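You operate a simulated robot arm through the tools that you are given. There is no shell and no other tool.

You are at the controls of a simulated robot arm. One attempt, no reset.

Task
Seal the short carton with 75 mm tape ends, then switch the sealer off.
Fine: guides at 32, carton to the yellow mark, press start once and no other key.

The check looks at the end state, three seconds after you hand in, the way a careful person would. Anything else that was tipped, shoved, dropped, spilled or broken makes it a failure. Lids that push on must go on centred and level and be pressed home; caps that screw on are set level and turned clockwise until they are tight.

Robot
A 7-joint arm with a fingered hand, fixed in place. Base frame: the origin is on the floor under the middle of its stand, x ahead of it, y to its left, z up. Units: mm, rad, N and s.
It reaches about 1333 mm from its shoulder. Its first joint turns from -1.204 to 3.002 rad. Payload 5 kg.
Tool frame: the origin (TCP) lies between the finger pads and is the grasp point; the fingertips stand 32 mm ahead of it; z points along the fingers, y is the line along which they close. The gripper opens to 160 mm; its body begins 89 mm behind the TCP. The gripper is a hand of 3 fingers: y runs from the thumb to the fingers, the wrist lies at [0, 0, -252] in the tool frame, and closing takes about 1.5 s.
Orientation is that of the tool frame in the base frame, as a unit quaternion [w, x, y, z]. With the fingers straight down and closing along the base's y, the tool's x points along the base's -x, its y along +y and its z along -z.

Tools
- The arm moves only by the tool jog_arm. Its argument "series" is a list of rows, each a list of 7 numbers: the turn, a rotation vector about the tool's x, y, z in rad, then the shift along the tool's x, y, z in mm, then the finger opening in mm, from 0 to 160. In form: [[wx, wy, wz, tx, ty, tz, gripper], ...]. A call has 1 to 20 rows; each row shifts and turns the commanded pose from where the row before left it, along the tool's axes as they then stand. Each row takes 0.2 s and may step no farther than 50 mm and 0.15 rad from the row before; otherwise, or with a gripper value out of range, the whole call is refused. Where a pose cannot be reached the arm comes as near as it can. A force on the tool above 40 N (or 10 N above the force at the start of the call, whichever is more), or a blocked arm, ends the call early, and 0.2 s more pass. Each finger travels about 108 mm/s and halts on what it meets, pressing with about 22 N; the grip force reading is that of the motor and also rises with nothing between the fingers. The clock runs only during rows and for 0.2 s after the last one: add rows that do not move to give the fingers time. The reply holds the time, the measured pose of the TCP, the force on the tool along the base axes, the opening and the grip force, in the units named above and with some noise, with the torque about the TCP (base axes, N m) and any sound that the robot's microphone picked up.
- Cameras (640 x 400 px; columns grow to the right, rows downward): "scene" is fixed at [221.2, 650, 1688.3]; the picture's right is [-0.88, -0.47, 0.00], its down [-0.26, 0.48, -0.84] and it looks along [0.40, -0.74, -0.54] (base axes); focal length 312 px, centre (320, 200). "wrist" rides on the gripper at [65, -4, -116] in the tool frame; the picture's right is [0.06, 1.00, 0.00], its down [-0.87, 0.05, -0.49] and it looks along [-0.49, 0.03, 0.87] (tool axes); focal length 261 px, centre (320, 200).
- capture(camera): a new picture of that camera. It takes no simulated time.
- lift_body(by): slides the trunk up (or, below 0, down) by that many mm; the arm rides with it, the base frame stays. It gives what a move gives, with no picture.
- hand_shape(shape): the hand has 3 fingers and takes this shape, open, in about a second: jaw (thumb against the fingers, like two jaws); tri (thumb and two fingers); tip (a fingertip pinch); poke (one finger out to press); point (the index stretched); flat (the hand flat); cup (the hand cupped); fist (a fist). The gripper value then closes the fingers along that shape, each until it touches; the sizes above hold for jaw. It gives what a move gives, with no picture.
- probe_pixels(camera, pixels): for up to 12 pixels [column, row] of the newest picture of that camera ("zoom" is the newest enlarged one), the place [x, y, z] in the base frame of the surface seen there, good to about 2 mm. It takes no simulated time.
- inspect(camera, box): a new picture of the part [left, top, right, bottom] of that camera's present view, enlarged. It takes no simulated time.
- finish_job(): hands the job in; it is judged then, once.

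Leave the gripper open and the arm clear of the work at the hand-in unless told otherwise.

The tools are called after ">>>" as a command line: name --pt "numbers of a row" for each row, then --argument value for the rest, lists and objects as JSON in quotes. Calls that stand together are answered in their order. jog_arm: Moves the arm, as the interface text tells. Its arguments: {"type":"object","properties":{"series":{"type":"array"}},"required":["series"]} The other tools are called the same way: lift_body (by) moves the trunk up or down; hand_shape (shape) gives the hand a shape; capture (camera) takes a picture; probe_pixels (camera, pixels) gives the place of the surface under pixels of a picture; inspect (camera, box) takes an enlarged picture of a part of a camera's view; finish_job () hands the job in.

At the start:

```text
time_s: 0.0
tool_pos: [682.7, -119.2, 1303.0]
ee_rot: [0.0, 0.0, 1.0, -0.001]
wrist_force: [0.0, 0.0, 0.0]
moment: [0.01, 0.01, 0.04]
opening: 160.2
gripper_force: 0.1
shape: jaw
trunk travel left (down, up): [-800.0, 140.0]
```

scene: 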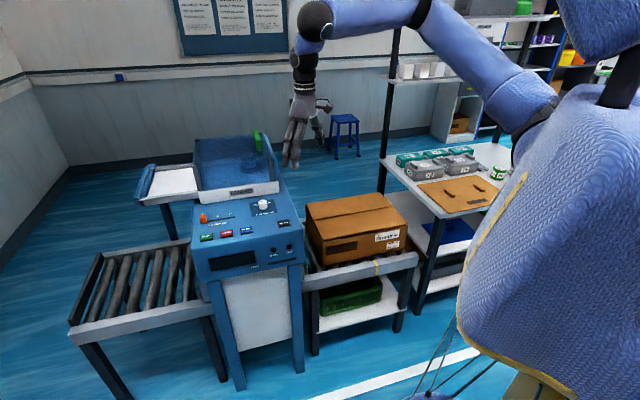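
wrist: 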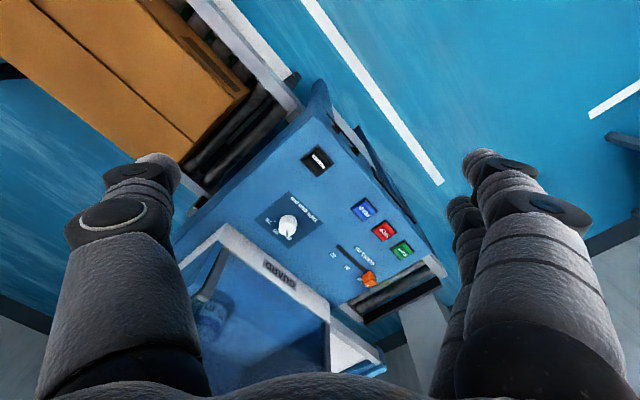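

I can see a blue carton sealer in the middle, an infeed table on the right with a brown carton, and rollers on the left. First I'll enlarge the control panel (about 190-300, 190-280) and the carton area, to read the labels.

>>> inspect --camera "scene" --box '[180, 180, 310, 280]'

>>> inspect --camera "scene" --box '[290, 170, 430, 290]'

>>> inspect --camera "wrist" --box '[240, 130, 440, 330]'

>>> inspect --camera "scene" --box '[380, 140, 530, 240]'

>>> inspect --camera "scene" --box '[130, 110, 300, 220]'

```text
4.00 times, centred on (245, 230) of scene
```

zoom: 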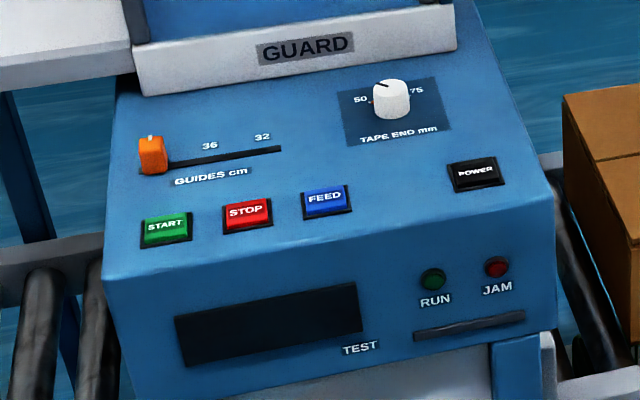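

```text
3.33 times, centred on (360, 230) of scene
```

zoom: 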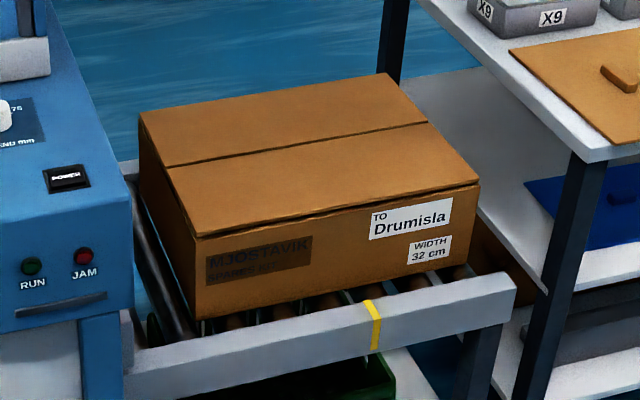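

```text
2.00 times, centred on (340, 230) of wrist
```

zoom: 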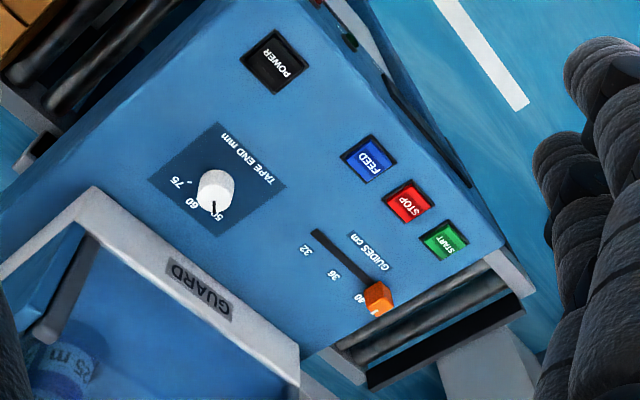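

```text
4.00 times, centred on (455, 190) of scene
```

zoom: 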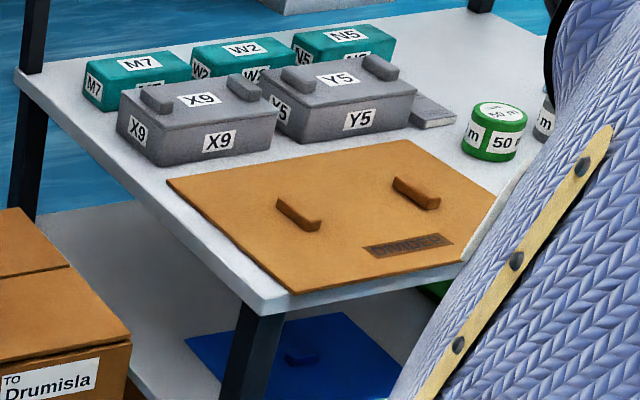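

```text
3.64 times, centred on (215, 165) of scene
```

zoom: 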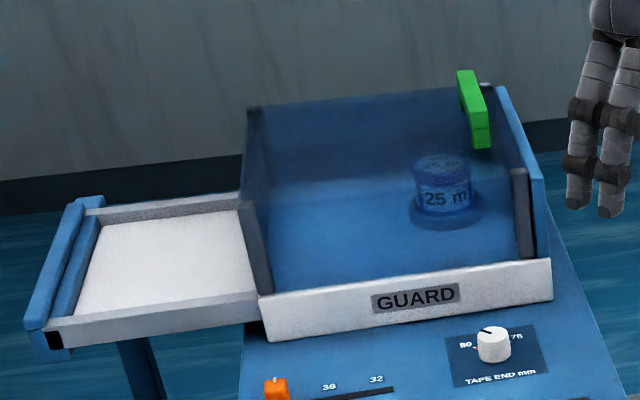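

The panel shows a GUIDES slider at about 40, a TAPE END knob pointing at 50/60, START/STOP/FEED/POWER keys and RUN/JAM lamps. Next I'll look at the wall posters, the remaining shelves and the knob close up.

>>> inspect --camera "scene" --box '[170, 0, 300, 60]'

>>> inspect --camera "wrist" --box '[270, 185, 330, 245]'

>>> inspect --camera "wrist" --box '[330, 190, 420, 290]'

>>> inspect --camera "scene" --box '[370, 0, 640, 150]'

>>> inspect --camera "scene" --box '[190, 190, 270, 250]'

>>> inspect --camera "scene" --box '[60, 150, 260, 350]'

>>> inspect --camera "scene" --box '[280, 200, 480, 350]'

```text
4.92 times, centred on (235, 30) of scene
```

zoom: 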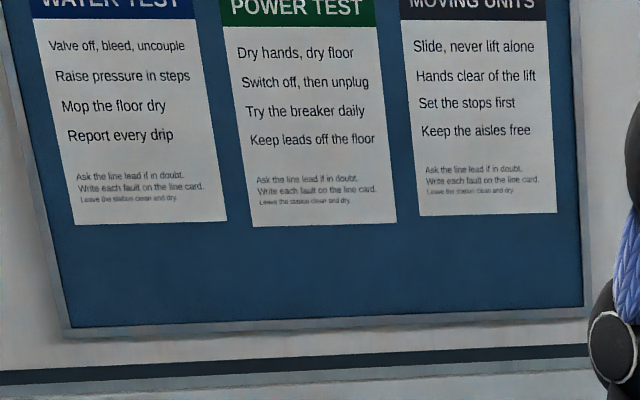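

```text
6.67 times, centred on (300, 215) of wrist
```

zoom: 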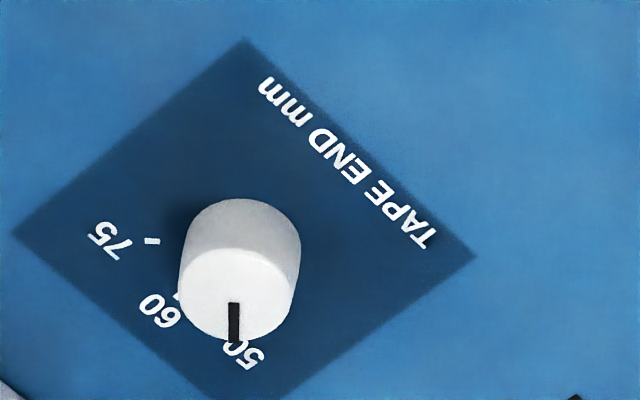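

```text
4.00 times, centred on (375, 240) of wrist
```

zoom: 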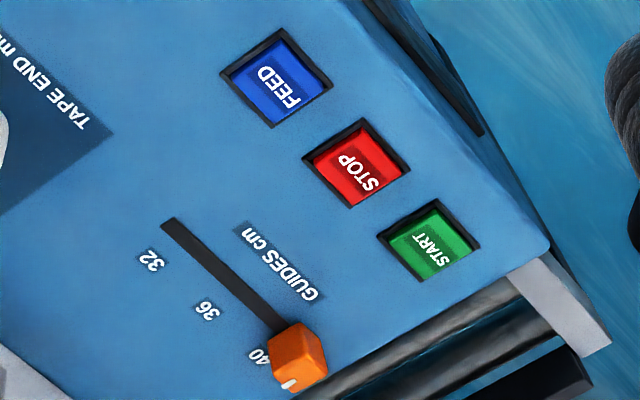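

```text
2.37 times, centred on (505, 75) of scene
```

zoom: 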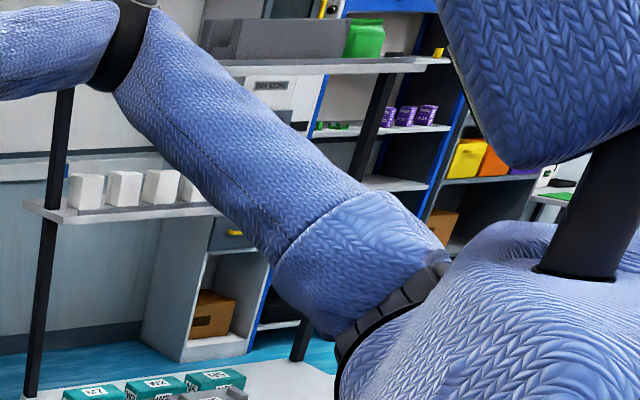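

```text
6.67 times, centred on (230, 220) of scene
```

zoom: 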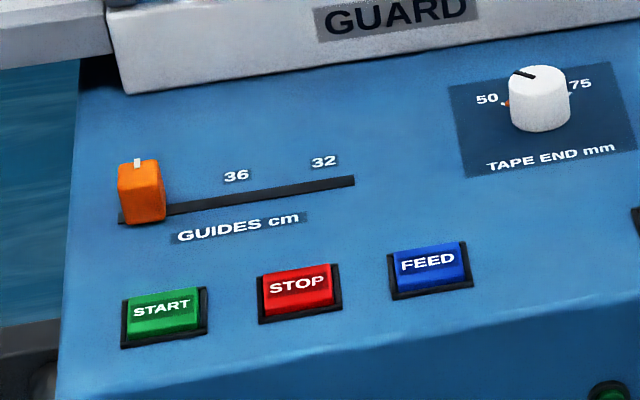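

```text
2.00 times, centred on (160, 250) of scene
```

zoom: 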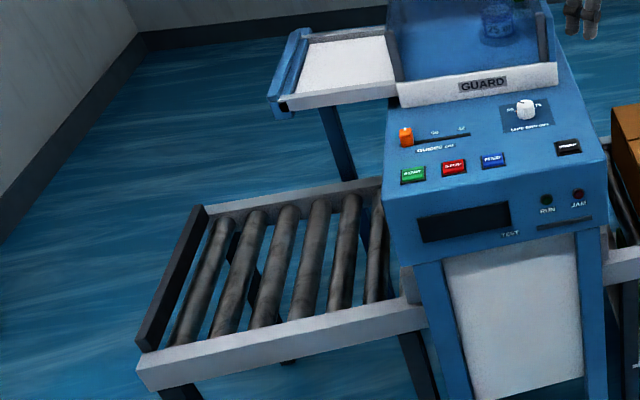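

```text
2.67 times, centred on (380, 275) of scene
```

zoom: 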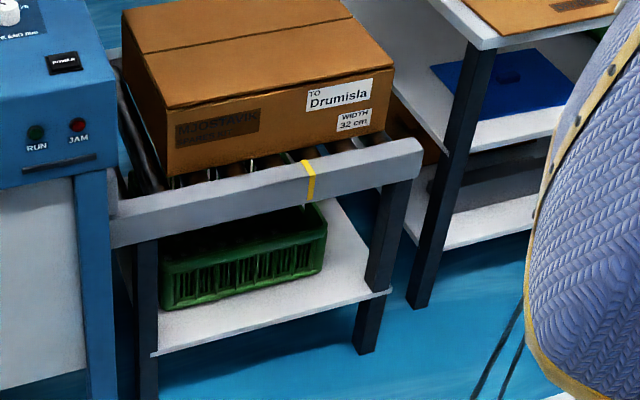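

I'll measure the main points: panel controls, carton corners, yellow mark and rails in the scene picture.

>>> capture --camera "scene"

>>> probe_pixels --camera "scene" --pixels '[[204, 217], [247, 210], [264, 204], [207, 237], [226, 233], [246, 230], [284, 222], [275, 248], [290, 246], [235, 260], [195, 220], [299, 263]]'

>>> probe_pixels --camera "scene" --pixels '[[307, 206], [318, 239], [376, 196], [406, 224], [315, 260], [350, 250], [400, 245], [376, 262], [376, 268], [320, 218], [365, 207], [416, 256]]'

>>> capture --camera "wrist"

>>> probe_pixels --camera "wrist" --pixels '[[288, 225], [317, 160], [363, 210], [384, 231], [402, 250], [368, 278], [350, 260], [300, 195], [250, 95], [180, 150], [395, 300], [230, 190]]'

```text
taken
```

scene: 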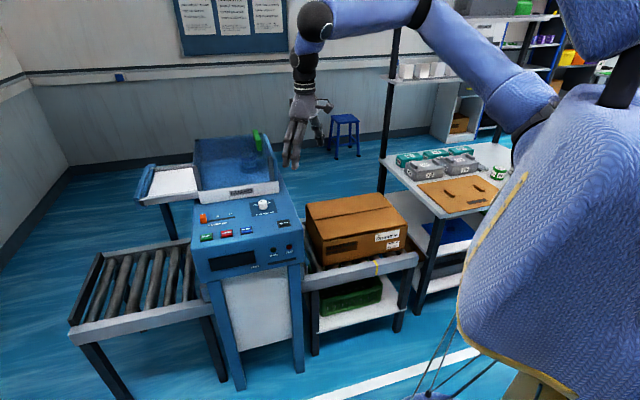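

```text
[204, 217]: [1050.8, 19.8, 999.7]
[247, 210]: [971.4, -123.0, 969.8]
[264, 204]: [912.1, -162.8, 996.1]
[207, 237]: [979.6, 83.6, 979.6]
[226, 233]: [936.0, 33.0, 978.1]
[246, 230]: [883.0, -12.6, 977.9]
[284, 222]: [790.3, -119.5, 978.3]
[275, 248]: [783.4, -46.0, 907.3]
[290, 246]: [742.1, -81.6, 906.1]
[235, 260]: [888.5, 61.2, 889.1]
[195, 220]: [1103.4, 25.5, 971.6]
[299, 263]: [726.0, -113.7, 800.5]
```

```text
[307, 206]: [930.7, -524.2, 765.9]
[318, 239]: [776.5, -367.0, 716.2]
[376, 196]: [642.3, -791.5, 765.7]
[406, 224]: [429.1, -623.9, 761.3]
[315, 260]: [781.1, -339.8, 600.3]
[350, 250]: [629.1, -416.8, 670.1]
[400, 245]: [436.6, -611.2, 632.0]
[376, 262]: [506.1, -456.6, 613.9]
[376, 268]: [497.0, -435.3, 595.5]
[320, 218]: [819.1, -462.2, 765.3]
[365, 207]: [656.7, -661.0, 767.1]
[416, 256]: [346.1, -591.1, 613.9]
```

```text
taken
```

wrist: 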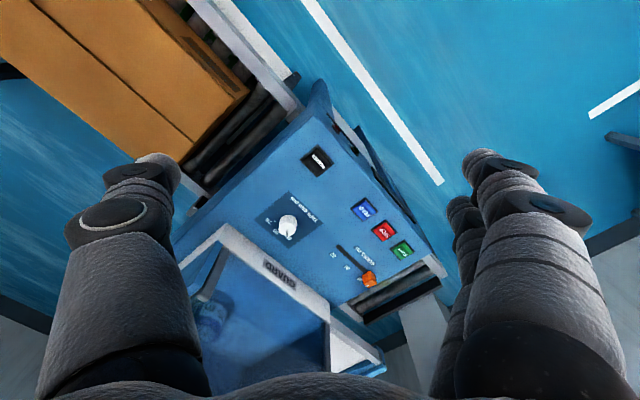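

```text
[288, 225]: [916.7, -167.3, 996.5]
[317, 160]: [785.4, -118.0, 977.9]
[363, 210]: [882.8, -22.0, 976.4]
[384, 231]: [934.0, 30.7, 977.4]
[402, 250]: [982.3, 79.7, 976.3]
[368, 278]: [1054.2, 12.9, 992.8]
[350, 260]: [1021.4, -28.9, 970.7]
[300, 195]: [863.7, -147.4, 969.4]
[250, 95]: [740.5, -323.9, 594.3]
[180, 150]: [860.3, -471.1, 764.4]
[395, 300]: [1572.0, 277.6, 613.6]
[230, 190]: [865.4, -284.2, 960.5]
```

The machine lies at 45° in the base frame; the panel is level at z≈970. I want closer looks at the guard, the green handle, the carton flaps, the rail mark and the display before I move.

>>> inspect --camera "scene" --box '[185, 125, 285, 205]'

>>> inspect --camera "scene" --box '[195, 240, 305, 300]'

>>> inspect --camera "scene" --box '[300, 190, 360, 240]'

>>> inspect --camera "scene" --box '[340, 220, 420, 290]'

>>> inspect --camera "wrist" --box '[0, 0, 320, 200]'

>>> inspect --camera "wrist" --box '[150, 220, 400, 380]'

```text
5.00 times, centred on (235, 165) of scene
```

zoom: 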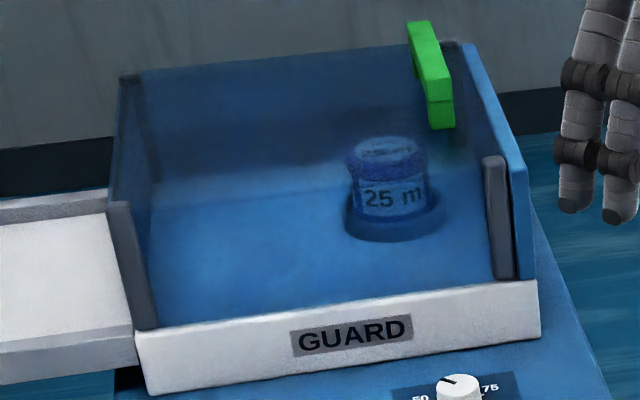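

```text
5.82 times, centred on (250, 270) of scene
```

zoom: 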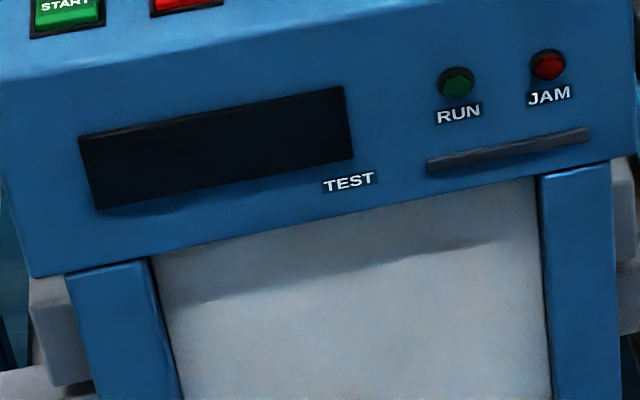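

```text
8.00 times, centred on (330, 215) of scene
```

zoom: 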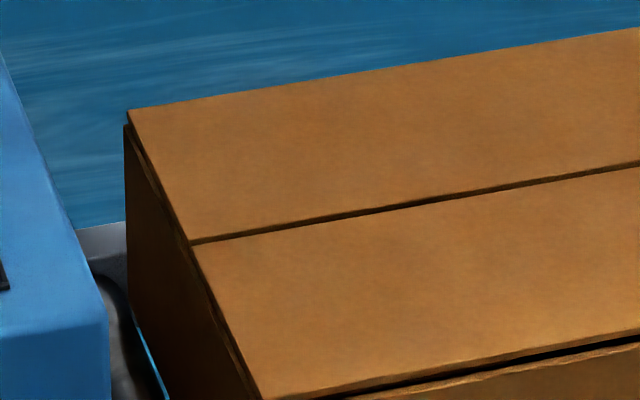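

```text
5.71 times, centred on (380, 255) of scene
```

zoom: 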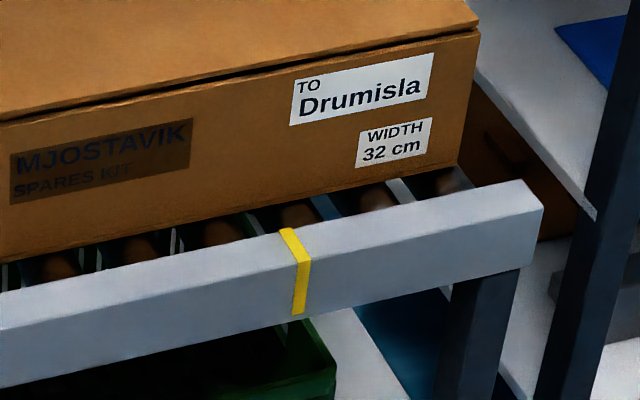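

```text
2.00 times, centred on (160, 100) of wrist
```

zoom: 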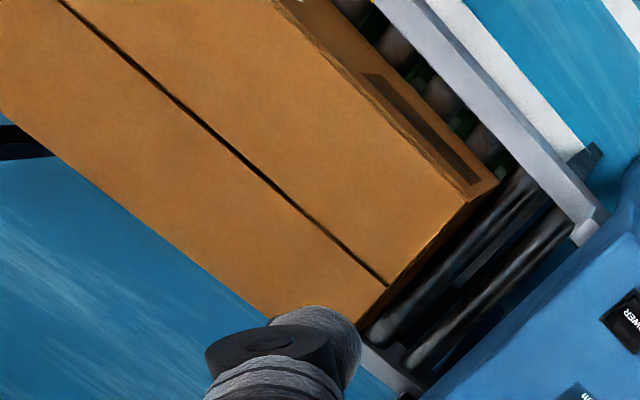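

```text
2.50 times, centred on (275, 300) of wrist
```

zoom: 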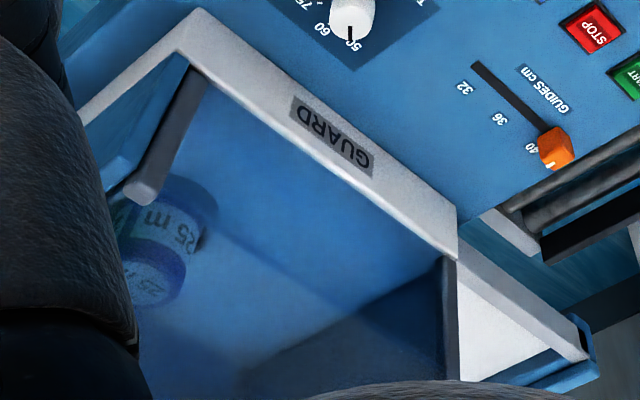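

The guard looks closed, with a 25 m tape spool inside. I'll measure the outfeed table, the guard, and the machine entry.

>>> probe_pixels --camera "scene" --pixels '[[130, 290], [200, 245], [104, 245], [75, 320], [170, 182], [150, 190], [196, 195], [275, 187], [240, 192], [258, 140], [235, 165], [300, 270]]'

>>> probe_pixels --camera "wrist" --pixels '[[240, 100], [193, 157], [247, 92], [262, 88], [290, 110], [200, 180], [285, 75], [330, 15], [205, 165], [190, 170], [255, 115], [120, 60]]'

>>> probe_pixels --camera "wrist" --pixels '[[333, 254], [346, 268], [360, 279], [338, 246], [370, 272], [366, 284], [358, 305], [440, 270], [277, 213], [276, 225], [290, 232], [285, 220]]'

```text
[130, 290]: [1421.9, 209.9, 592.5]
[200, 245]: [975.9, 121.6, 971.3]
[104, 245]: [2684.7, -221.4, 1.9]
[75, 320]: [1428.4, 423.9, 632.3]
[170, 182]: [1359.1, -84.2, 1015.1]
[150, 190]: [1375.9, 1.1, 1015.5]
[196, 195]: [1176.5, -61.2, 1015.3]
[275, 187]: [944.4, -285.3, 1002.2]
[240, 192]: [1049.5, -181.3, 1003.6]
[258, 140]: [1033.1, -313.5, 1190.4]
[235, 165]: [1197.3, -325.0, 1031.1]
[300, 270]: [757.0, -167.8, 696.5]
```

```text
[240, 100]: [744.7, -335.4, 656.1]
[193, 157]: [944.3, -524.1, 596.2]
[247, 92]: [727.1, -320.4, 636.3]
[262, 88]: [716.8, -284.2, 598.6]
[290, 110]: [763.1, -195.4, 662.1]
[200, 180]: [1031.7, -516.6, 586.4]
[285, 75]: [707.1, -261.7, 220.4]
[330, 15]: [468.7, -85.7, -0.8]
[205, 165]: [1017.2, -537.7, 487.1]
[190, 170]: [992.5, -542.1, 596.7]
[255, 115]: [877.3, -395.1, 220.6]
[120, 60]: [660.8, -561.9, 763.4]
```

```text
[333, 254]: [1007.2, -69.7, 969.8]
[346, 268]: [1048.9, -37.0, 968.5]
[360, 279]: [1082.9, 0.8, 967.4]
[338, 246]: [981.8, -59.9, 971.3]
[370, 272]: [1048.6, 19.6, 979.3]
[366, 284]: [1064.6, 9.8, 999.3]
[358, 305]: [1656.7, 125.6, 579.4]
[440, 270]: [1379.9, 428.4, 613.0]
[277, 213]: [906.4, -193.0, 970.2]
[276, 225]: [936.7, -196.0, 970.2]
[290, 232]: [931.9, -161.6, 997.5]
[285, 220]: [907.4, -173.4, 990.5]
```

The machine's flow axis is u = (x+y)/√2 and its depth axis is v = (x−y)/√2. The slider handle is near u≈760 and must go to about u≈663. The knob is near u≈528, v≈762. I'll turn the hand 45° to line up with the machine and move above the panel, staying at z≈1134, for a closer look.

>>> jog_arm --pt "0 0 0.1309 0 0 0 160" --pt "0 0 0.1309 0 0 0 160" --pt "0 0 0.1309 0 0 0 160" --pt "0 0 0.1309 0 0 0 160" --pt "0 0 0.1309 0 0 0 160" --pt "0 0 0.1309 0 0 0 160" --pt "0 0 0 -5 37.5 28 160" --pt "0 0 0 -5 37.5 28 160" --pt "0 0 0 -5 37.5 28 160" --pt "0 0 0 -5 37.5 28 160" --pt "0 0 0 -5 37.5 28 160" --pt "0 0 0 -5 37.5 28 160"

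>>> capture --camera "wrist"

>>> capture --camera "scene"

```text
time_s: 2.6
tool_pos: [865.2, 19.8, 1136.0]
ee_rot: [0.0, 0.384, 0.924, -0.001]
wrist_force: [-0.5, 0.7, -1.0]
moment: [-0.07, 0.04, 0.02]
opening: 160.0
gripper_force: 0.0
shape: jaw
trunk travel left (down, up): [-800.0, 140.0]
```

```text
taken
```

wrist: 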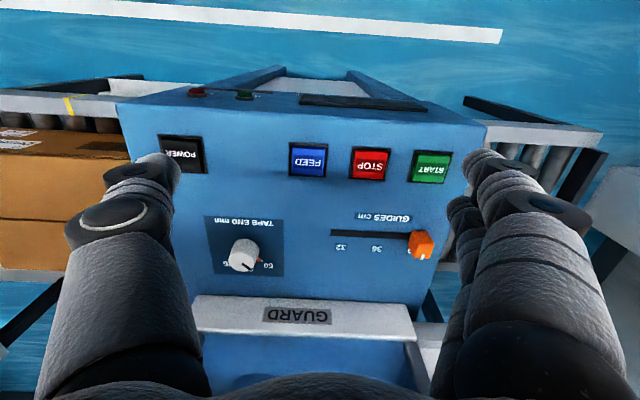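

```text
taken
```

scene: 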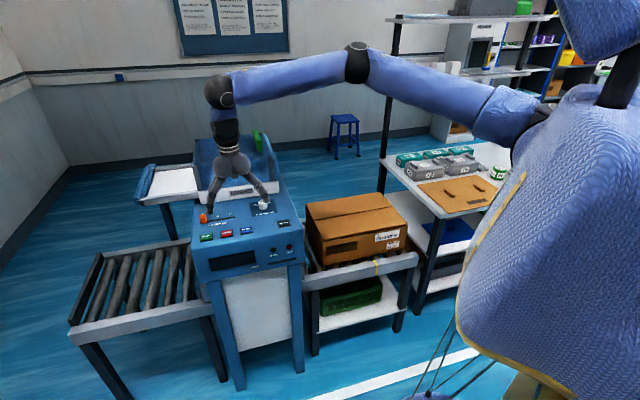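

The hand is aligned and hovering over the panel; keys are at (180,154), (307,160), (370,164), (431,166), the knob at (243,255) and the slider handle at (421,244). I'll enlarge the knob, slider and keys.

>>> inspect --camera "wrist" --box '[205, 210, 285, 280]'

>>> inspect --camera "wrist" --box '[320, 200, 440, 270]'

>>> inspect --camera "wrist" --box '[150, 80, 330, 190]'

>>> inspect --camera "wrist" --box '[330, 130, 470, 200]'

>>> inspect --camera "wrist" --box '[0, 60, 180, 180]'

>>> probe_pixels --camera "wrist" --pixels '[[243, 255], [243, 267], [421, 244], [412, 236], [342, 246], [377, 248], [335, 233], [431, 166], [180, 154], [238, 264], [262, 264], [256, 245]]'

```text
5.71 times, centred on (245, 245) of wrist
```

zoom: 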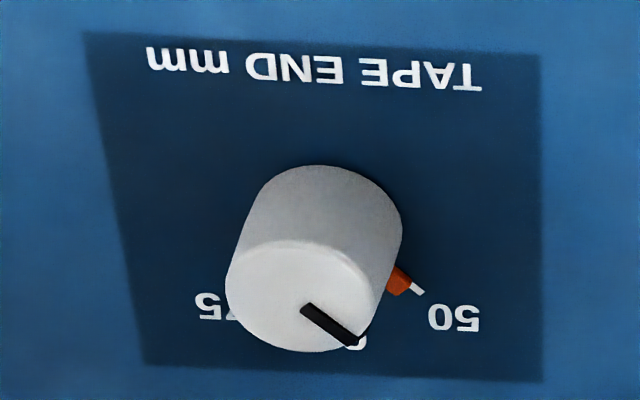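

```text
5.33 times, centred on (380, 235) of wrist
```

zoom: 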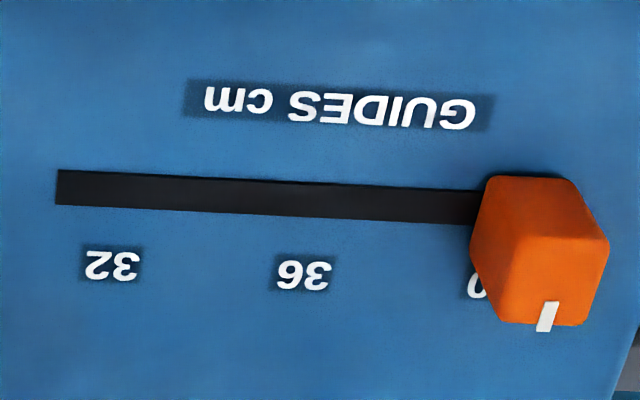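

```text
3.56 times, centred on (240, 135) of wrist
```

zoom: 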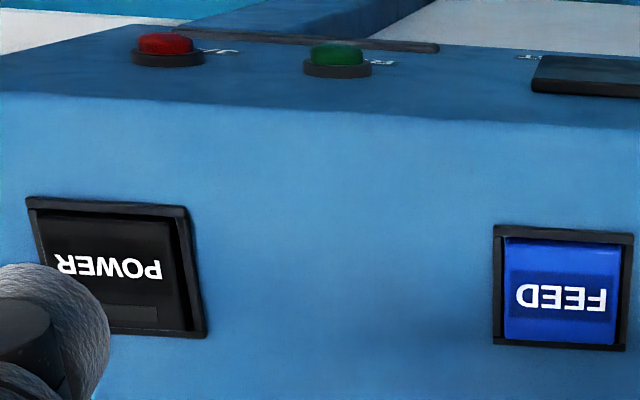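

```text
4.57 times, centred on (400, 165) of wrist
```

zoom: 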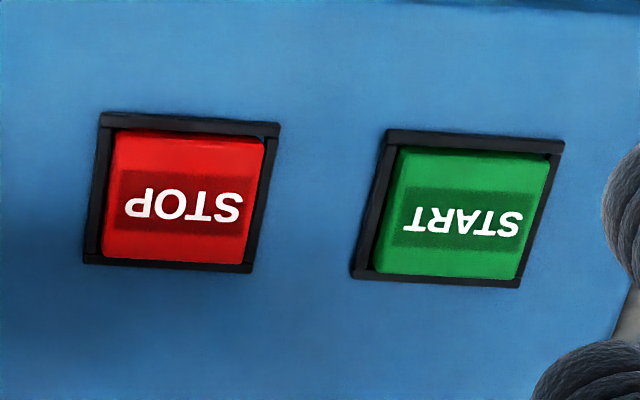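

```text
3.33 times, centred on (90, 120) of wrist
```

zoom: 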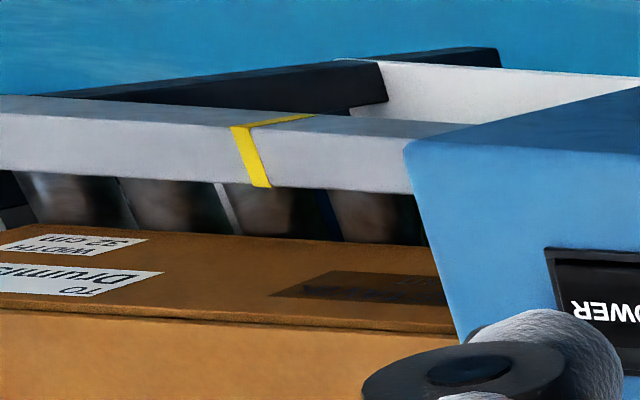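

```text
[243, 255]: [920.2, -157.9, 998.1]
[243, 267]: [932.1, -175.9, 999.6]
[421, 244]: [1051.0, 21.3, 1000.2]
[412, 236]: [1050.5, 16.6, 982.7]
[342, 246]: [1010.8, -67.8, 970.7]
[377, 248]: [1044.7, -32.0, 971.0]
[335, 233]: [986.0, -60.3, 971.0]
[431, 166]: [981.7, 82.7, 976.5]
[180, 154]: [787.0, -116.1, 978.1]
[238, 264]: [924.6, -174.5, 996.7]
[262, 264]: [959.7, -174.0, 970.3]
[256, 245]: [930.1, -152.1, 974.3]
```

The knob's orange pointer is at the 50 tick; ticks 50 and 75 lie about ±45° from the +v direction, so it needs about 90° clockwise (from above). The slider's white mark is at u≈765 and 32 is at u≈667. I'll check the POWER key's state from the scene camera and move the hand aside for a wrist view of the POWER key and machine entry.

>>> inspect --camera "scene" --box '[270, 210, 300, 230]'

>>> jog_arm --pt "0 0 0 0 -45 -10 160" --pt "0 0 0 0 -45 -10 160" --pt "0 0 0 0 -45 -10 160" --pt "0 0 0 10 -45 -10 160" --pt "0 0 0 10 -45 -10 160" --pt "0 0 0 10 -45 -10 160"

>>> capture --camera "wrist"

```text
16.00 times, centred on (285, 220) of scene
```

zoom: 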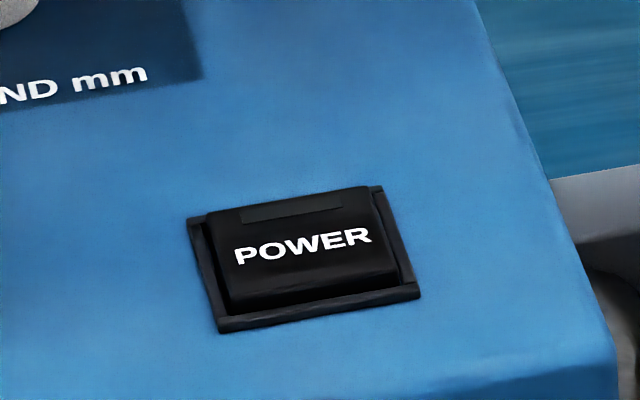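

```text
time_s: 4.0
tool_pos: [649.8, -153.2, 1195.1]
ee_rot: [0.001, 0.382, 0.924, 0.001]
wrist_force: [-0.2, -0.1, -0.7]
moment: [0.04, -0.03, -0.02]
opening: 159.9
gripper_force: 0.1
shape: jaw
trunk travel left (down, up): [-800.0, 140.0]
```

```text
taken
```

wrist: 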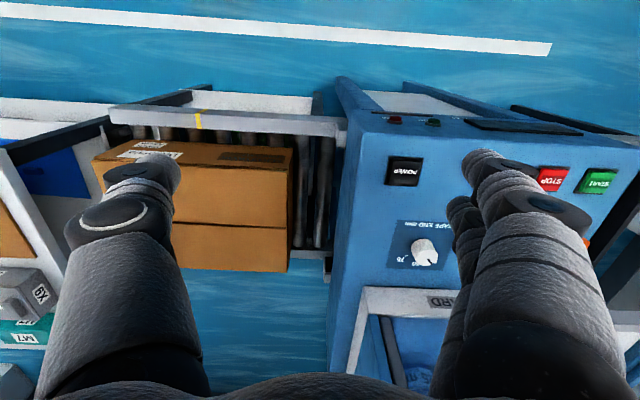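

I now see the POWER key unobstructed at (405,171). I'll enlarge it and the carton with the yellow mark, and the front lamps.

>>> inspect --camera "wrist" --box '[380, 145, 430, 195]'

>>> inspect --camera "wrist" --box '[90, 90, 350, 290]'

>>> inspect --camera "wrist" --box '[370, 210, 450, 280]'

>>> inspect --camera "scene" --box '[265, 238, 305, 262]'

>>> probe_pixels --camera "wrist" --pixels '[[198, 118], [198, 128], [110, 112], [291, 150], [286, 270], [176, 268], [97, 165], [288, 195], [293, 170], [330, 130], [345, 120], [120, 160]]'

```text
8.00 times, centred on (405, 170) of wrist
```

zoom: 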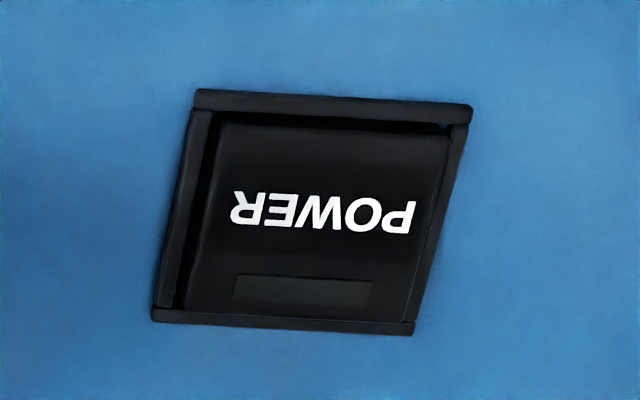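

```text
2.00 times, centred on (220, 190) of wrist
```

zoom: 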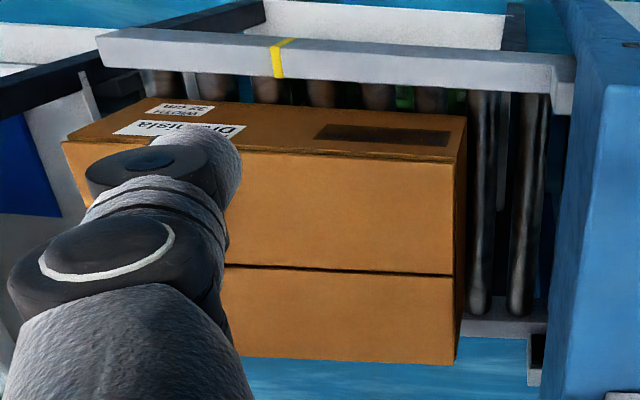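

```text
5.71 times, centred on (410, 245) of wrist
```

zoom: 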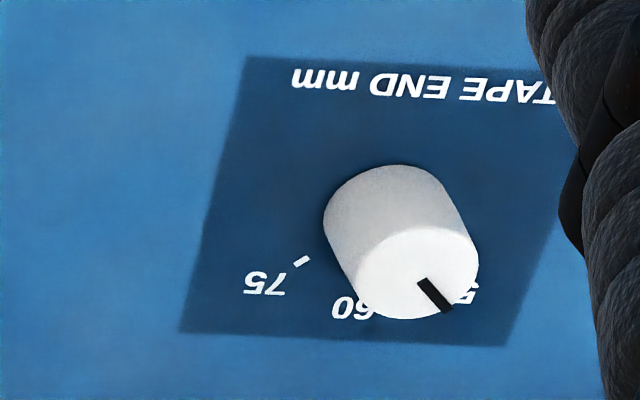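

```text
16.00 times, centred on (285, 250) of scene
```

zoom: 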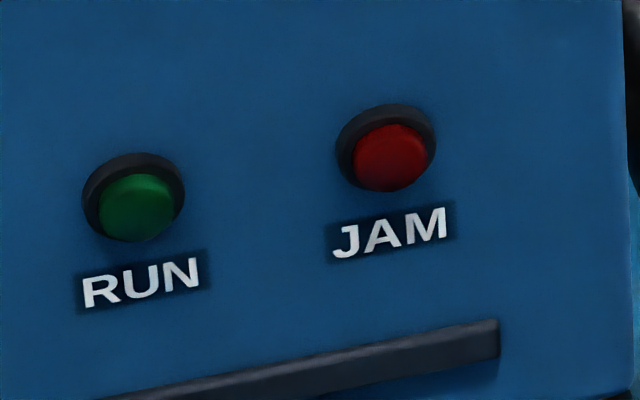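

```text
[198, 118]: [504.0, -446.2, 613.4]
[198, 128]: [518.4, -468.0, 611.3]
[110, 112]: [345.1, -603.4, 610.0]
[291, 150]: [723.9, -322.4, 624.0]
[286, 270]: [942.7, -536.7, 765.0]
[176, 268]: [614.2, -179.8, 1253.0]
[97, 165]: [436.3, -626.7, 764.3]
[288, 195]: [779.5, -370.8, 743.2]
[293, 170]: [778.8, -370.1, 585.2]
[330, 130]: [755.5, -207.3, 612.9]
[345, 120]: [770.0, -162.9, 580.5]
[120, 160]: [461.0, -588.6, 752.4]
```

The POWER key's small lamp bar is dark and so are the display and lamps, so the sealer may be off. The carton spans u≈−135…289, v≈740…1060, so its rear face must move about +175 mm to reach the yellow mark at u≈40. I'll check the space behind the carton by measuring the bench.

>>> capture --camera "scene"

>>> probe_pixels --camera "scene" --pixels '[[388, 163], [442, 214], [412, 188], [430, 204], [415, 225], [418, 232], [411, 255], [425, 225], [410, 215], [386, 200], [400, 214], [395, 240]]'

>>> inspect --camera "scene" --box '[360, 180, 480, 280]'

>>> inspect --camera "wrist" --box '[280, 80, 400, 380]'

```text
taken
```

scene: 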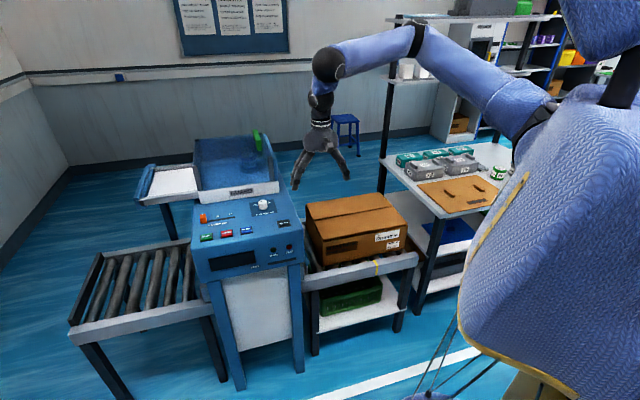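

```text
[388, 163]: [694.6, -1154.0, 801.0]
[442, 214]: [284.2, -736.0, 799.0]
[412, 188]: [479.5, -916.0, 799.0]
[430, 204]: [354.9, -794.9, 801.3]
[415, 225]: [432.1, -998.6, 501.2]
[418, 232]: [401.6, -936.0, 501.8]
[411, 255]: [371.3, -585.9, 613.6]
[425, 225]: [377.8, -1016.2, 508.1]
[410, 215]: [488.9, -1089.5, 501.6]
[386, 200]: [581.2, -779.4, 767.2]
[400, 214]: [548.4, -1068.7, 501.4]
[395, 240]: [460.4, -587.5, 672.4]
```

```text
4.00 times, centred on (420, 230) of scene
```

zoom: 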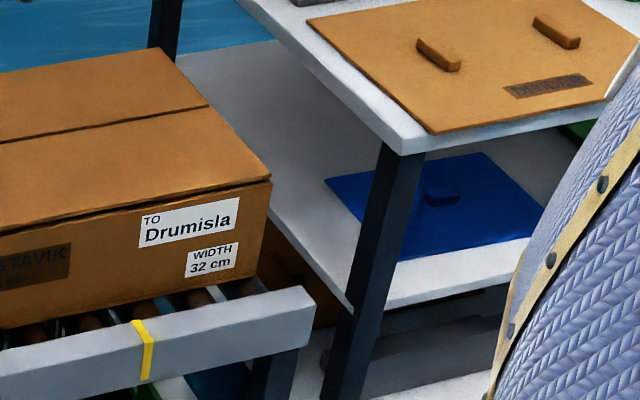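

```text
1.33 times, centred on (340, 230) of wrist
```

zoom: 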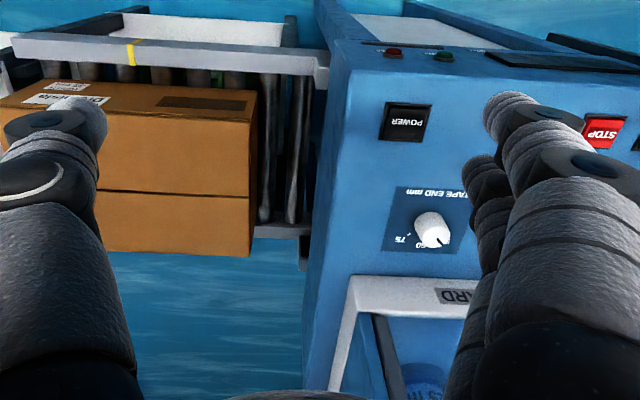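

The bench edge is at u≈−310 (z 800), so there's room for fingers behind the carton. Now I'll prepare for the slider: first partly close the fingers in free air to see how the fingertips lie with a small opening.

>>> jog_arm --pt "0 0 0 0 45 0 50" --pt "0 0 0 0 45 0 50" --pt "0 0 0 -10 45 0 50" --pt "0 0 0 -15 45 0 50" --pt "0 0 0 -15 45 0 50" --pt "0 0 0 -15 45 0 50" --pt "0 0 0 -15 45 0 50" --pt "0 0 0 -15 45 0 50"

>>> capture --camera "wrist"

>>> inspect --camera "scene" --box '[160, 100, 290, 240]'

```text
time_s: 5.8
tool_pos: [967.9, 43.7, 1195.6]
ee_rot: [0.0, 0.383, 0.924, -0.002]
wrist_force: [0.8, 0.9, 0.0]
moment: [-0.05, 0.05, 0.01]
opening: 50.1
gripper_force: 0.0
shape: jaw
trunk travel left (down, up): [-800.0, 140.0]
```

```text
taken
```

wrist: 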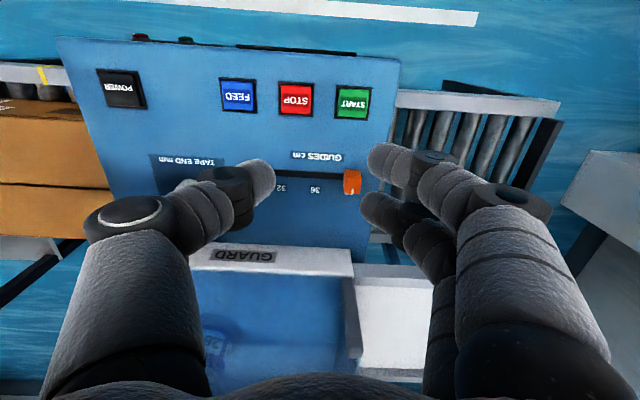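

```text
2.86 times, centred on (225, 170) of scene
```

zoom: 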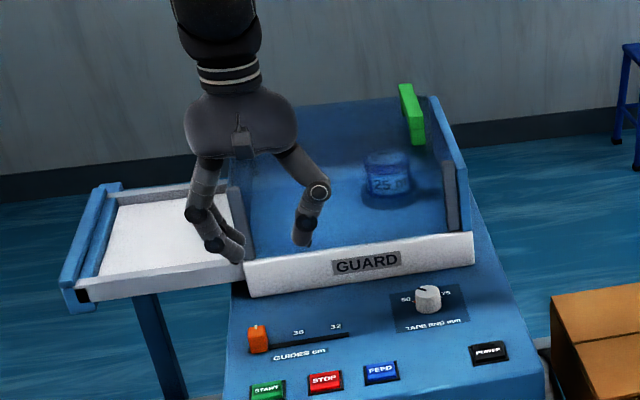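

The thumb and two fingers (about 33 mm apart) are visible. I'll measure the fingertip heights relative to the TCP.

>>> probe_pixels --camera "wrist" --pixels '[[265, 172], [270, 178], [378, 152], [370, 198], [374, 210], [268, 185], [352, 182], [344, 174], [360, 174], [348, 192], [282, 188], [314, 190]]'

>>> inspect --camera "wrist" --box '[260, 150, 380, 220]'

```text
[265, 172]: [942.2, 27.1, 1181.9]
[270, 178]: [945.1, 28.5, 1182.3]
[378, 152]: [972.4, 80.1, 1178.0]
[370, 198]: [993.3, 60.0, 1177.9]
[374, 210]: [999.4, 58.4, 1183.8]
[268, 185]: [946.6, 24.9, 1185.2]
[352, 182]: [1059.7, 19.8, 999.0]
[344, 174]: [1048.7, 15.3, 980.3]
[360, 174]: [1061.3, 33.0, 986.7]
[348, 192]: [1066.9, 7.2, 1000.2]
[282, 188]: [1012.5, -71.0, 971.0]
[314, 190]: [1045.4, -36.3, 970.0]
```

```text
5.33 times, centred on (320, 185) of wrist
```

zoom: 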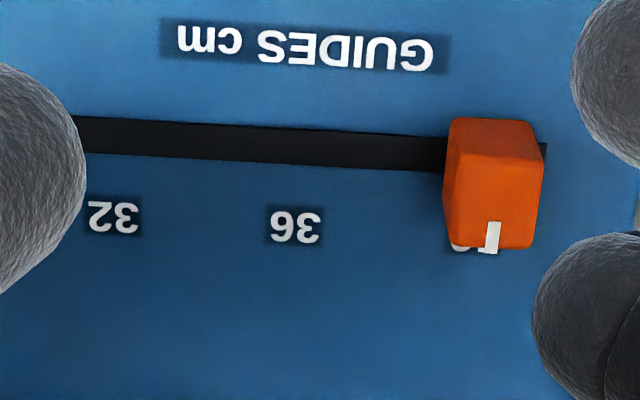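

The handle spans u≈752–775, v≈722–752 and its white mark sits at u≈764.6; "32" is at u≈665, so I need about −99.7 mm. I'll go above the handle, then descend to TCP z≈1010 with an 80 mm opening.

>>> jog_arm --pt "0 0 0 -20.9 12.2 24 80" --pt "0 0 0 -20.9 12.2 24 80" --pt "0 0 0 -20.9 12.2 24 80" --pt "0 0 0 -20.9 12.2 24 80" --pt "0 0 0 0 0 25 80" --pt "0 0 0 0 0 20 80" --pt "0 0 0 0 0 15 80"

>>> capture --camera "wrist"

>>> inspect --camera "scene" --box '[160, 140, 290, 250]'

```text
time_s: 7.4
tool_pos: [1055.4, 19.4, 1038.8]
ee_rot: [-0.001, 0.384, 0.923, 0.0]
wrist_force: [0.4, -0.2, -0.9]
moment: [0.05, 0.01, 0.03]
opening: 79.7
gripper_force: 0.0
shape: jaw
out of reach, approached as far as the arm can: row 4
trunk travel left (down, up): [-800.0, 140.0]
```

```text
taken
```

wrist: 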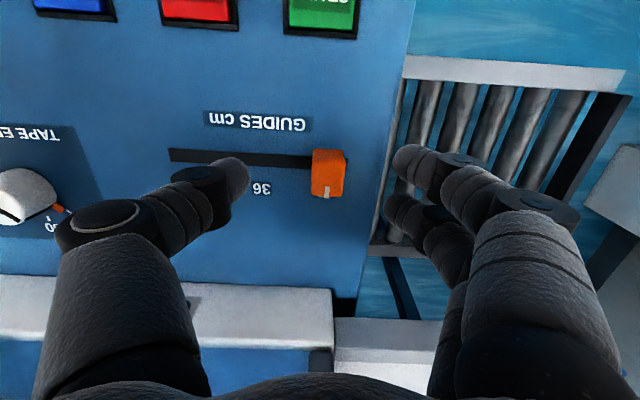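

```text
3.64 times, centred on (225, 195) of scene
```

zoom: 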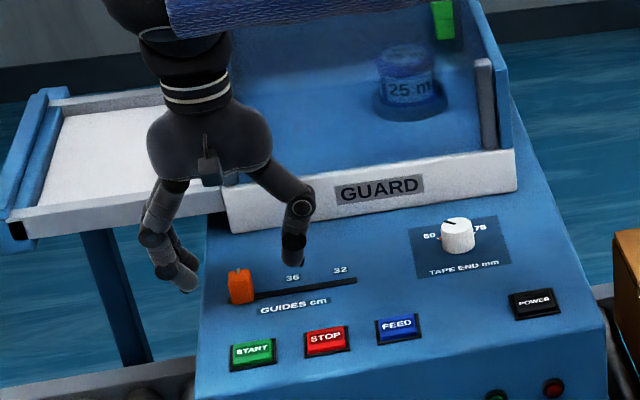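

The pose came up ~4 mm short: the arm is near its reach limit. I'll raise the hand 120 mm, then lower the trunk by 120 mm so the shoulder is closer.

>>> jog_arm --pt "0 0 0 10 0 -30 80" --pt "0 0 0 10 0 -30 80" --pt "0 0 0 10 0 -30 80" --pt "0 0 0 10 0 -30 80"

>>> lift_body --by -120

>>> capture --camera "scene"

```text
time_s: 8.4
tool_pos: [1028.3, 48.3, 1158.7]
ee_rot: [0.0, 0.383, 0.924, -0.001]
wrist_force: [-1.5, 0.0, 0.2]
moment: [0.01, -0.03, -0.03]
opening: 79.8
gripper_force: 0.1
shape: jaw
trunk travel left (down, up): [-800.0, 140.0]
```

```text
time_s: 9.9
tool_pos: [1029.8, 50.8, 1037.5]
ee_rot: [0.0, 0.383, 0.924, -0.001]
wrist_force: [0.2, 0.5, -0.8]
moment: [0.02, -0.04, -0.01]
opening: 79.8
gripper_force: 0.1
shape: jaw
trunk travel left (down, up): [-680.0, 260.0]
```

```text
taken
```

scene: 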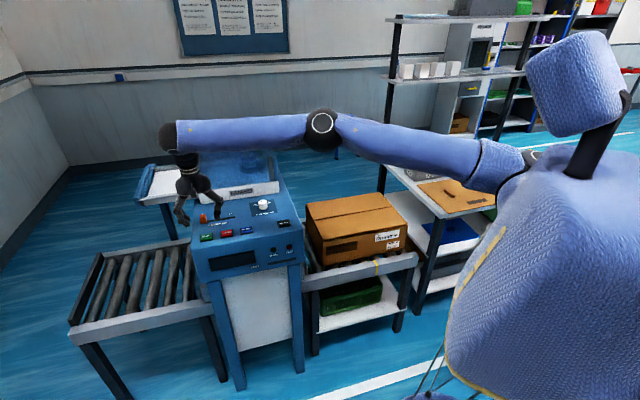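

Trunk lowered; the hand is at u≈764, v≈692, z≈1037. I'll slide +45 in v so the handle is between the fingers, and go down to z≈1010.

>>> jog_arm --pt "0 0 0 -15 0 0 80" --pt "0 0 0 -15 0 0 80" --pt "0 0 0 -15 0 0 80" --pt "0 0 0 0 0 14 80" --pt "0 0 0 0 0 14 80" --pt "0 0 0 0 0 0 80"

>>> capture --camera "wrist"

>>> inspect --camera "scene" --box '[160, 160, 270, 250]'

```text
time_s: 11.3
tool_pos: [1049.2, 28.3, 1009.0]
ee_rot: [0.0, 0.383, 0.924, 0.0]
wrist_force: [0.5, -0.5, 0.1]
moment: [0.0, 0.0, -0.03]
opening: 79.6
gripper_force: 0.0
shape: jaw
out of reach, approached as far as the arm can: row 3
trunk travel left (down, up): [-680.0, 260.0]
```

```text
taken
```

wrist: 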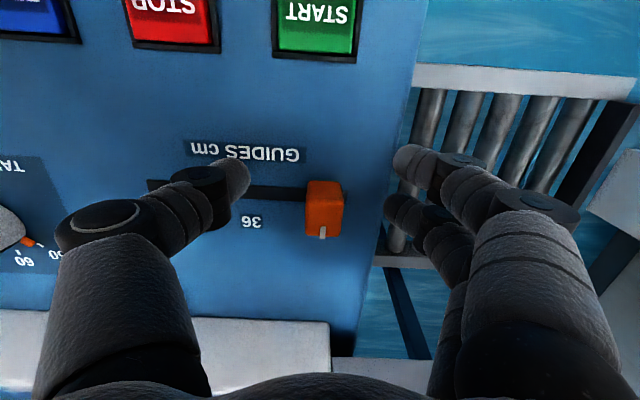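

```text
4.44 times, centred on (215, 205) of scene
```

zoom: 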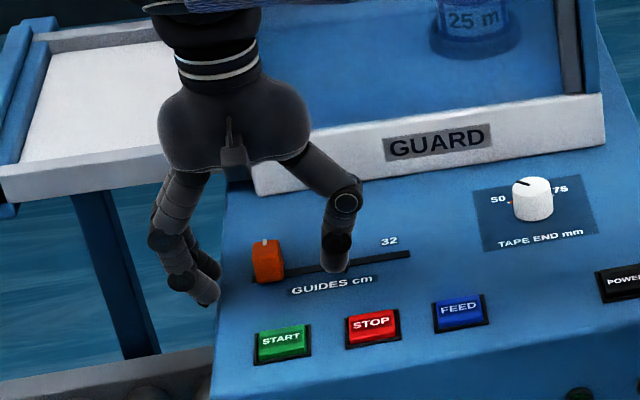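

Straight-down at this spot exceeds reach (v≈722 reached instead of 737). I'll back up a little, tilt the hand 0.36 rad about tool y so the wrist comes toward the robot, and re-approach.

>>> jog_arm --pt "0 0 0 10 0 -25 80" --pt "0 0 0 10 0 -25 80" --pt "0 -0.12 0 0 0 0 80" --pt "0 -0.12 0 0 0 0 80" --pt "0 -0.12 0 0 0 0 80" --pt "0 0 0 0 0 0 80"

>>> capture --camera "wrist"

```text
time_s: 12.7
tool_pos: [1034.5, 41.2, 1059.3]
ee_rot: [0.167, 0.376, 0.909, -0.068]
wrist_force: [0.1, 0.0, -1.1]
moment: [0.0, -0.03, -0.02]
opening: 79.6
gripper_force: 0.0
shape: jaw
trunk travel left (down, up): [-680.0, 260.0]
```

```text
taken
```

wrist: 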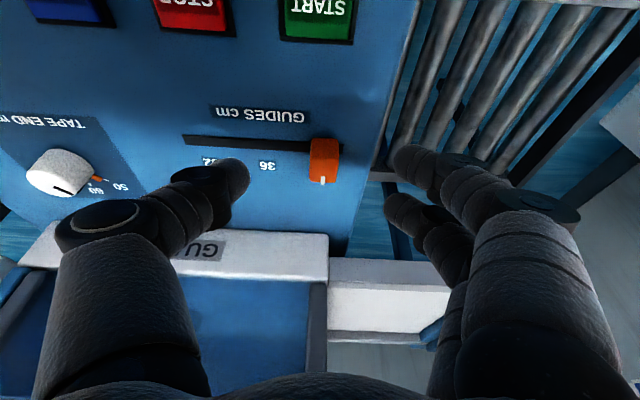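

Tilt is right: fingers now lean toward +v. The handle is at (323,160) in the picture, between the thumb and fingers. I'll move in along the finger direction to about v≈732, z≈1012.

>>> jog_arm --pt "0 0 0 -3.7 1 18.1 80" --pt "0 0 0 -3.7 1 18.1 80" --pt "0 0 0 -3.7 1 18.1 80" --pt "0 0 0 0 0 0 80"

>>> capture --camera "wrist"

>>> inspect --camera "scene" --box '[160, 160, 270, 250]'

```text
time_s: 13.7
tool_pos: [1057.6, 22.8, 1013.1]
ee_rot: [0.166, 0.376, 0.909, -0.069]
wrist_force: [-0.8, 0.2, 0.6]
moment: [0.01, -0.01, 0.0]
opening: 79.7
gripper_force: 0.1
shape: jaw
trunk travel left (down, up): [-680.0, 260.0]
```

```text
taken
```

wrist: 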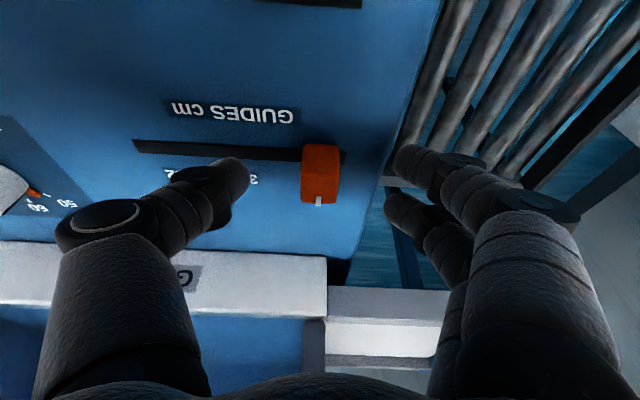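

```text
4.44 times, centred on (215, 205) of scene
```

zoom: 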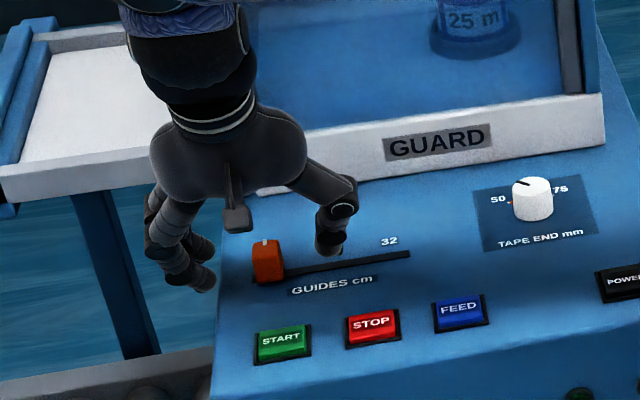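

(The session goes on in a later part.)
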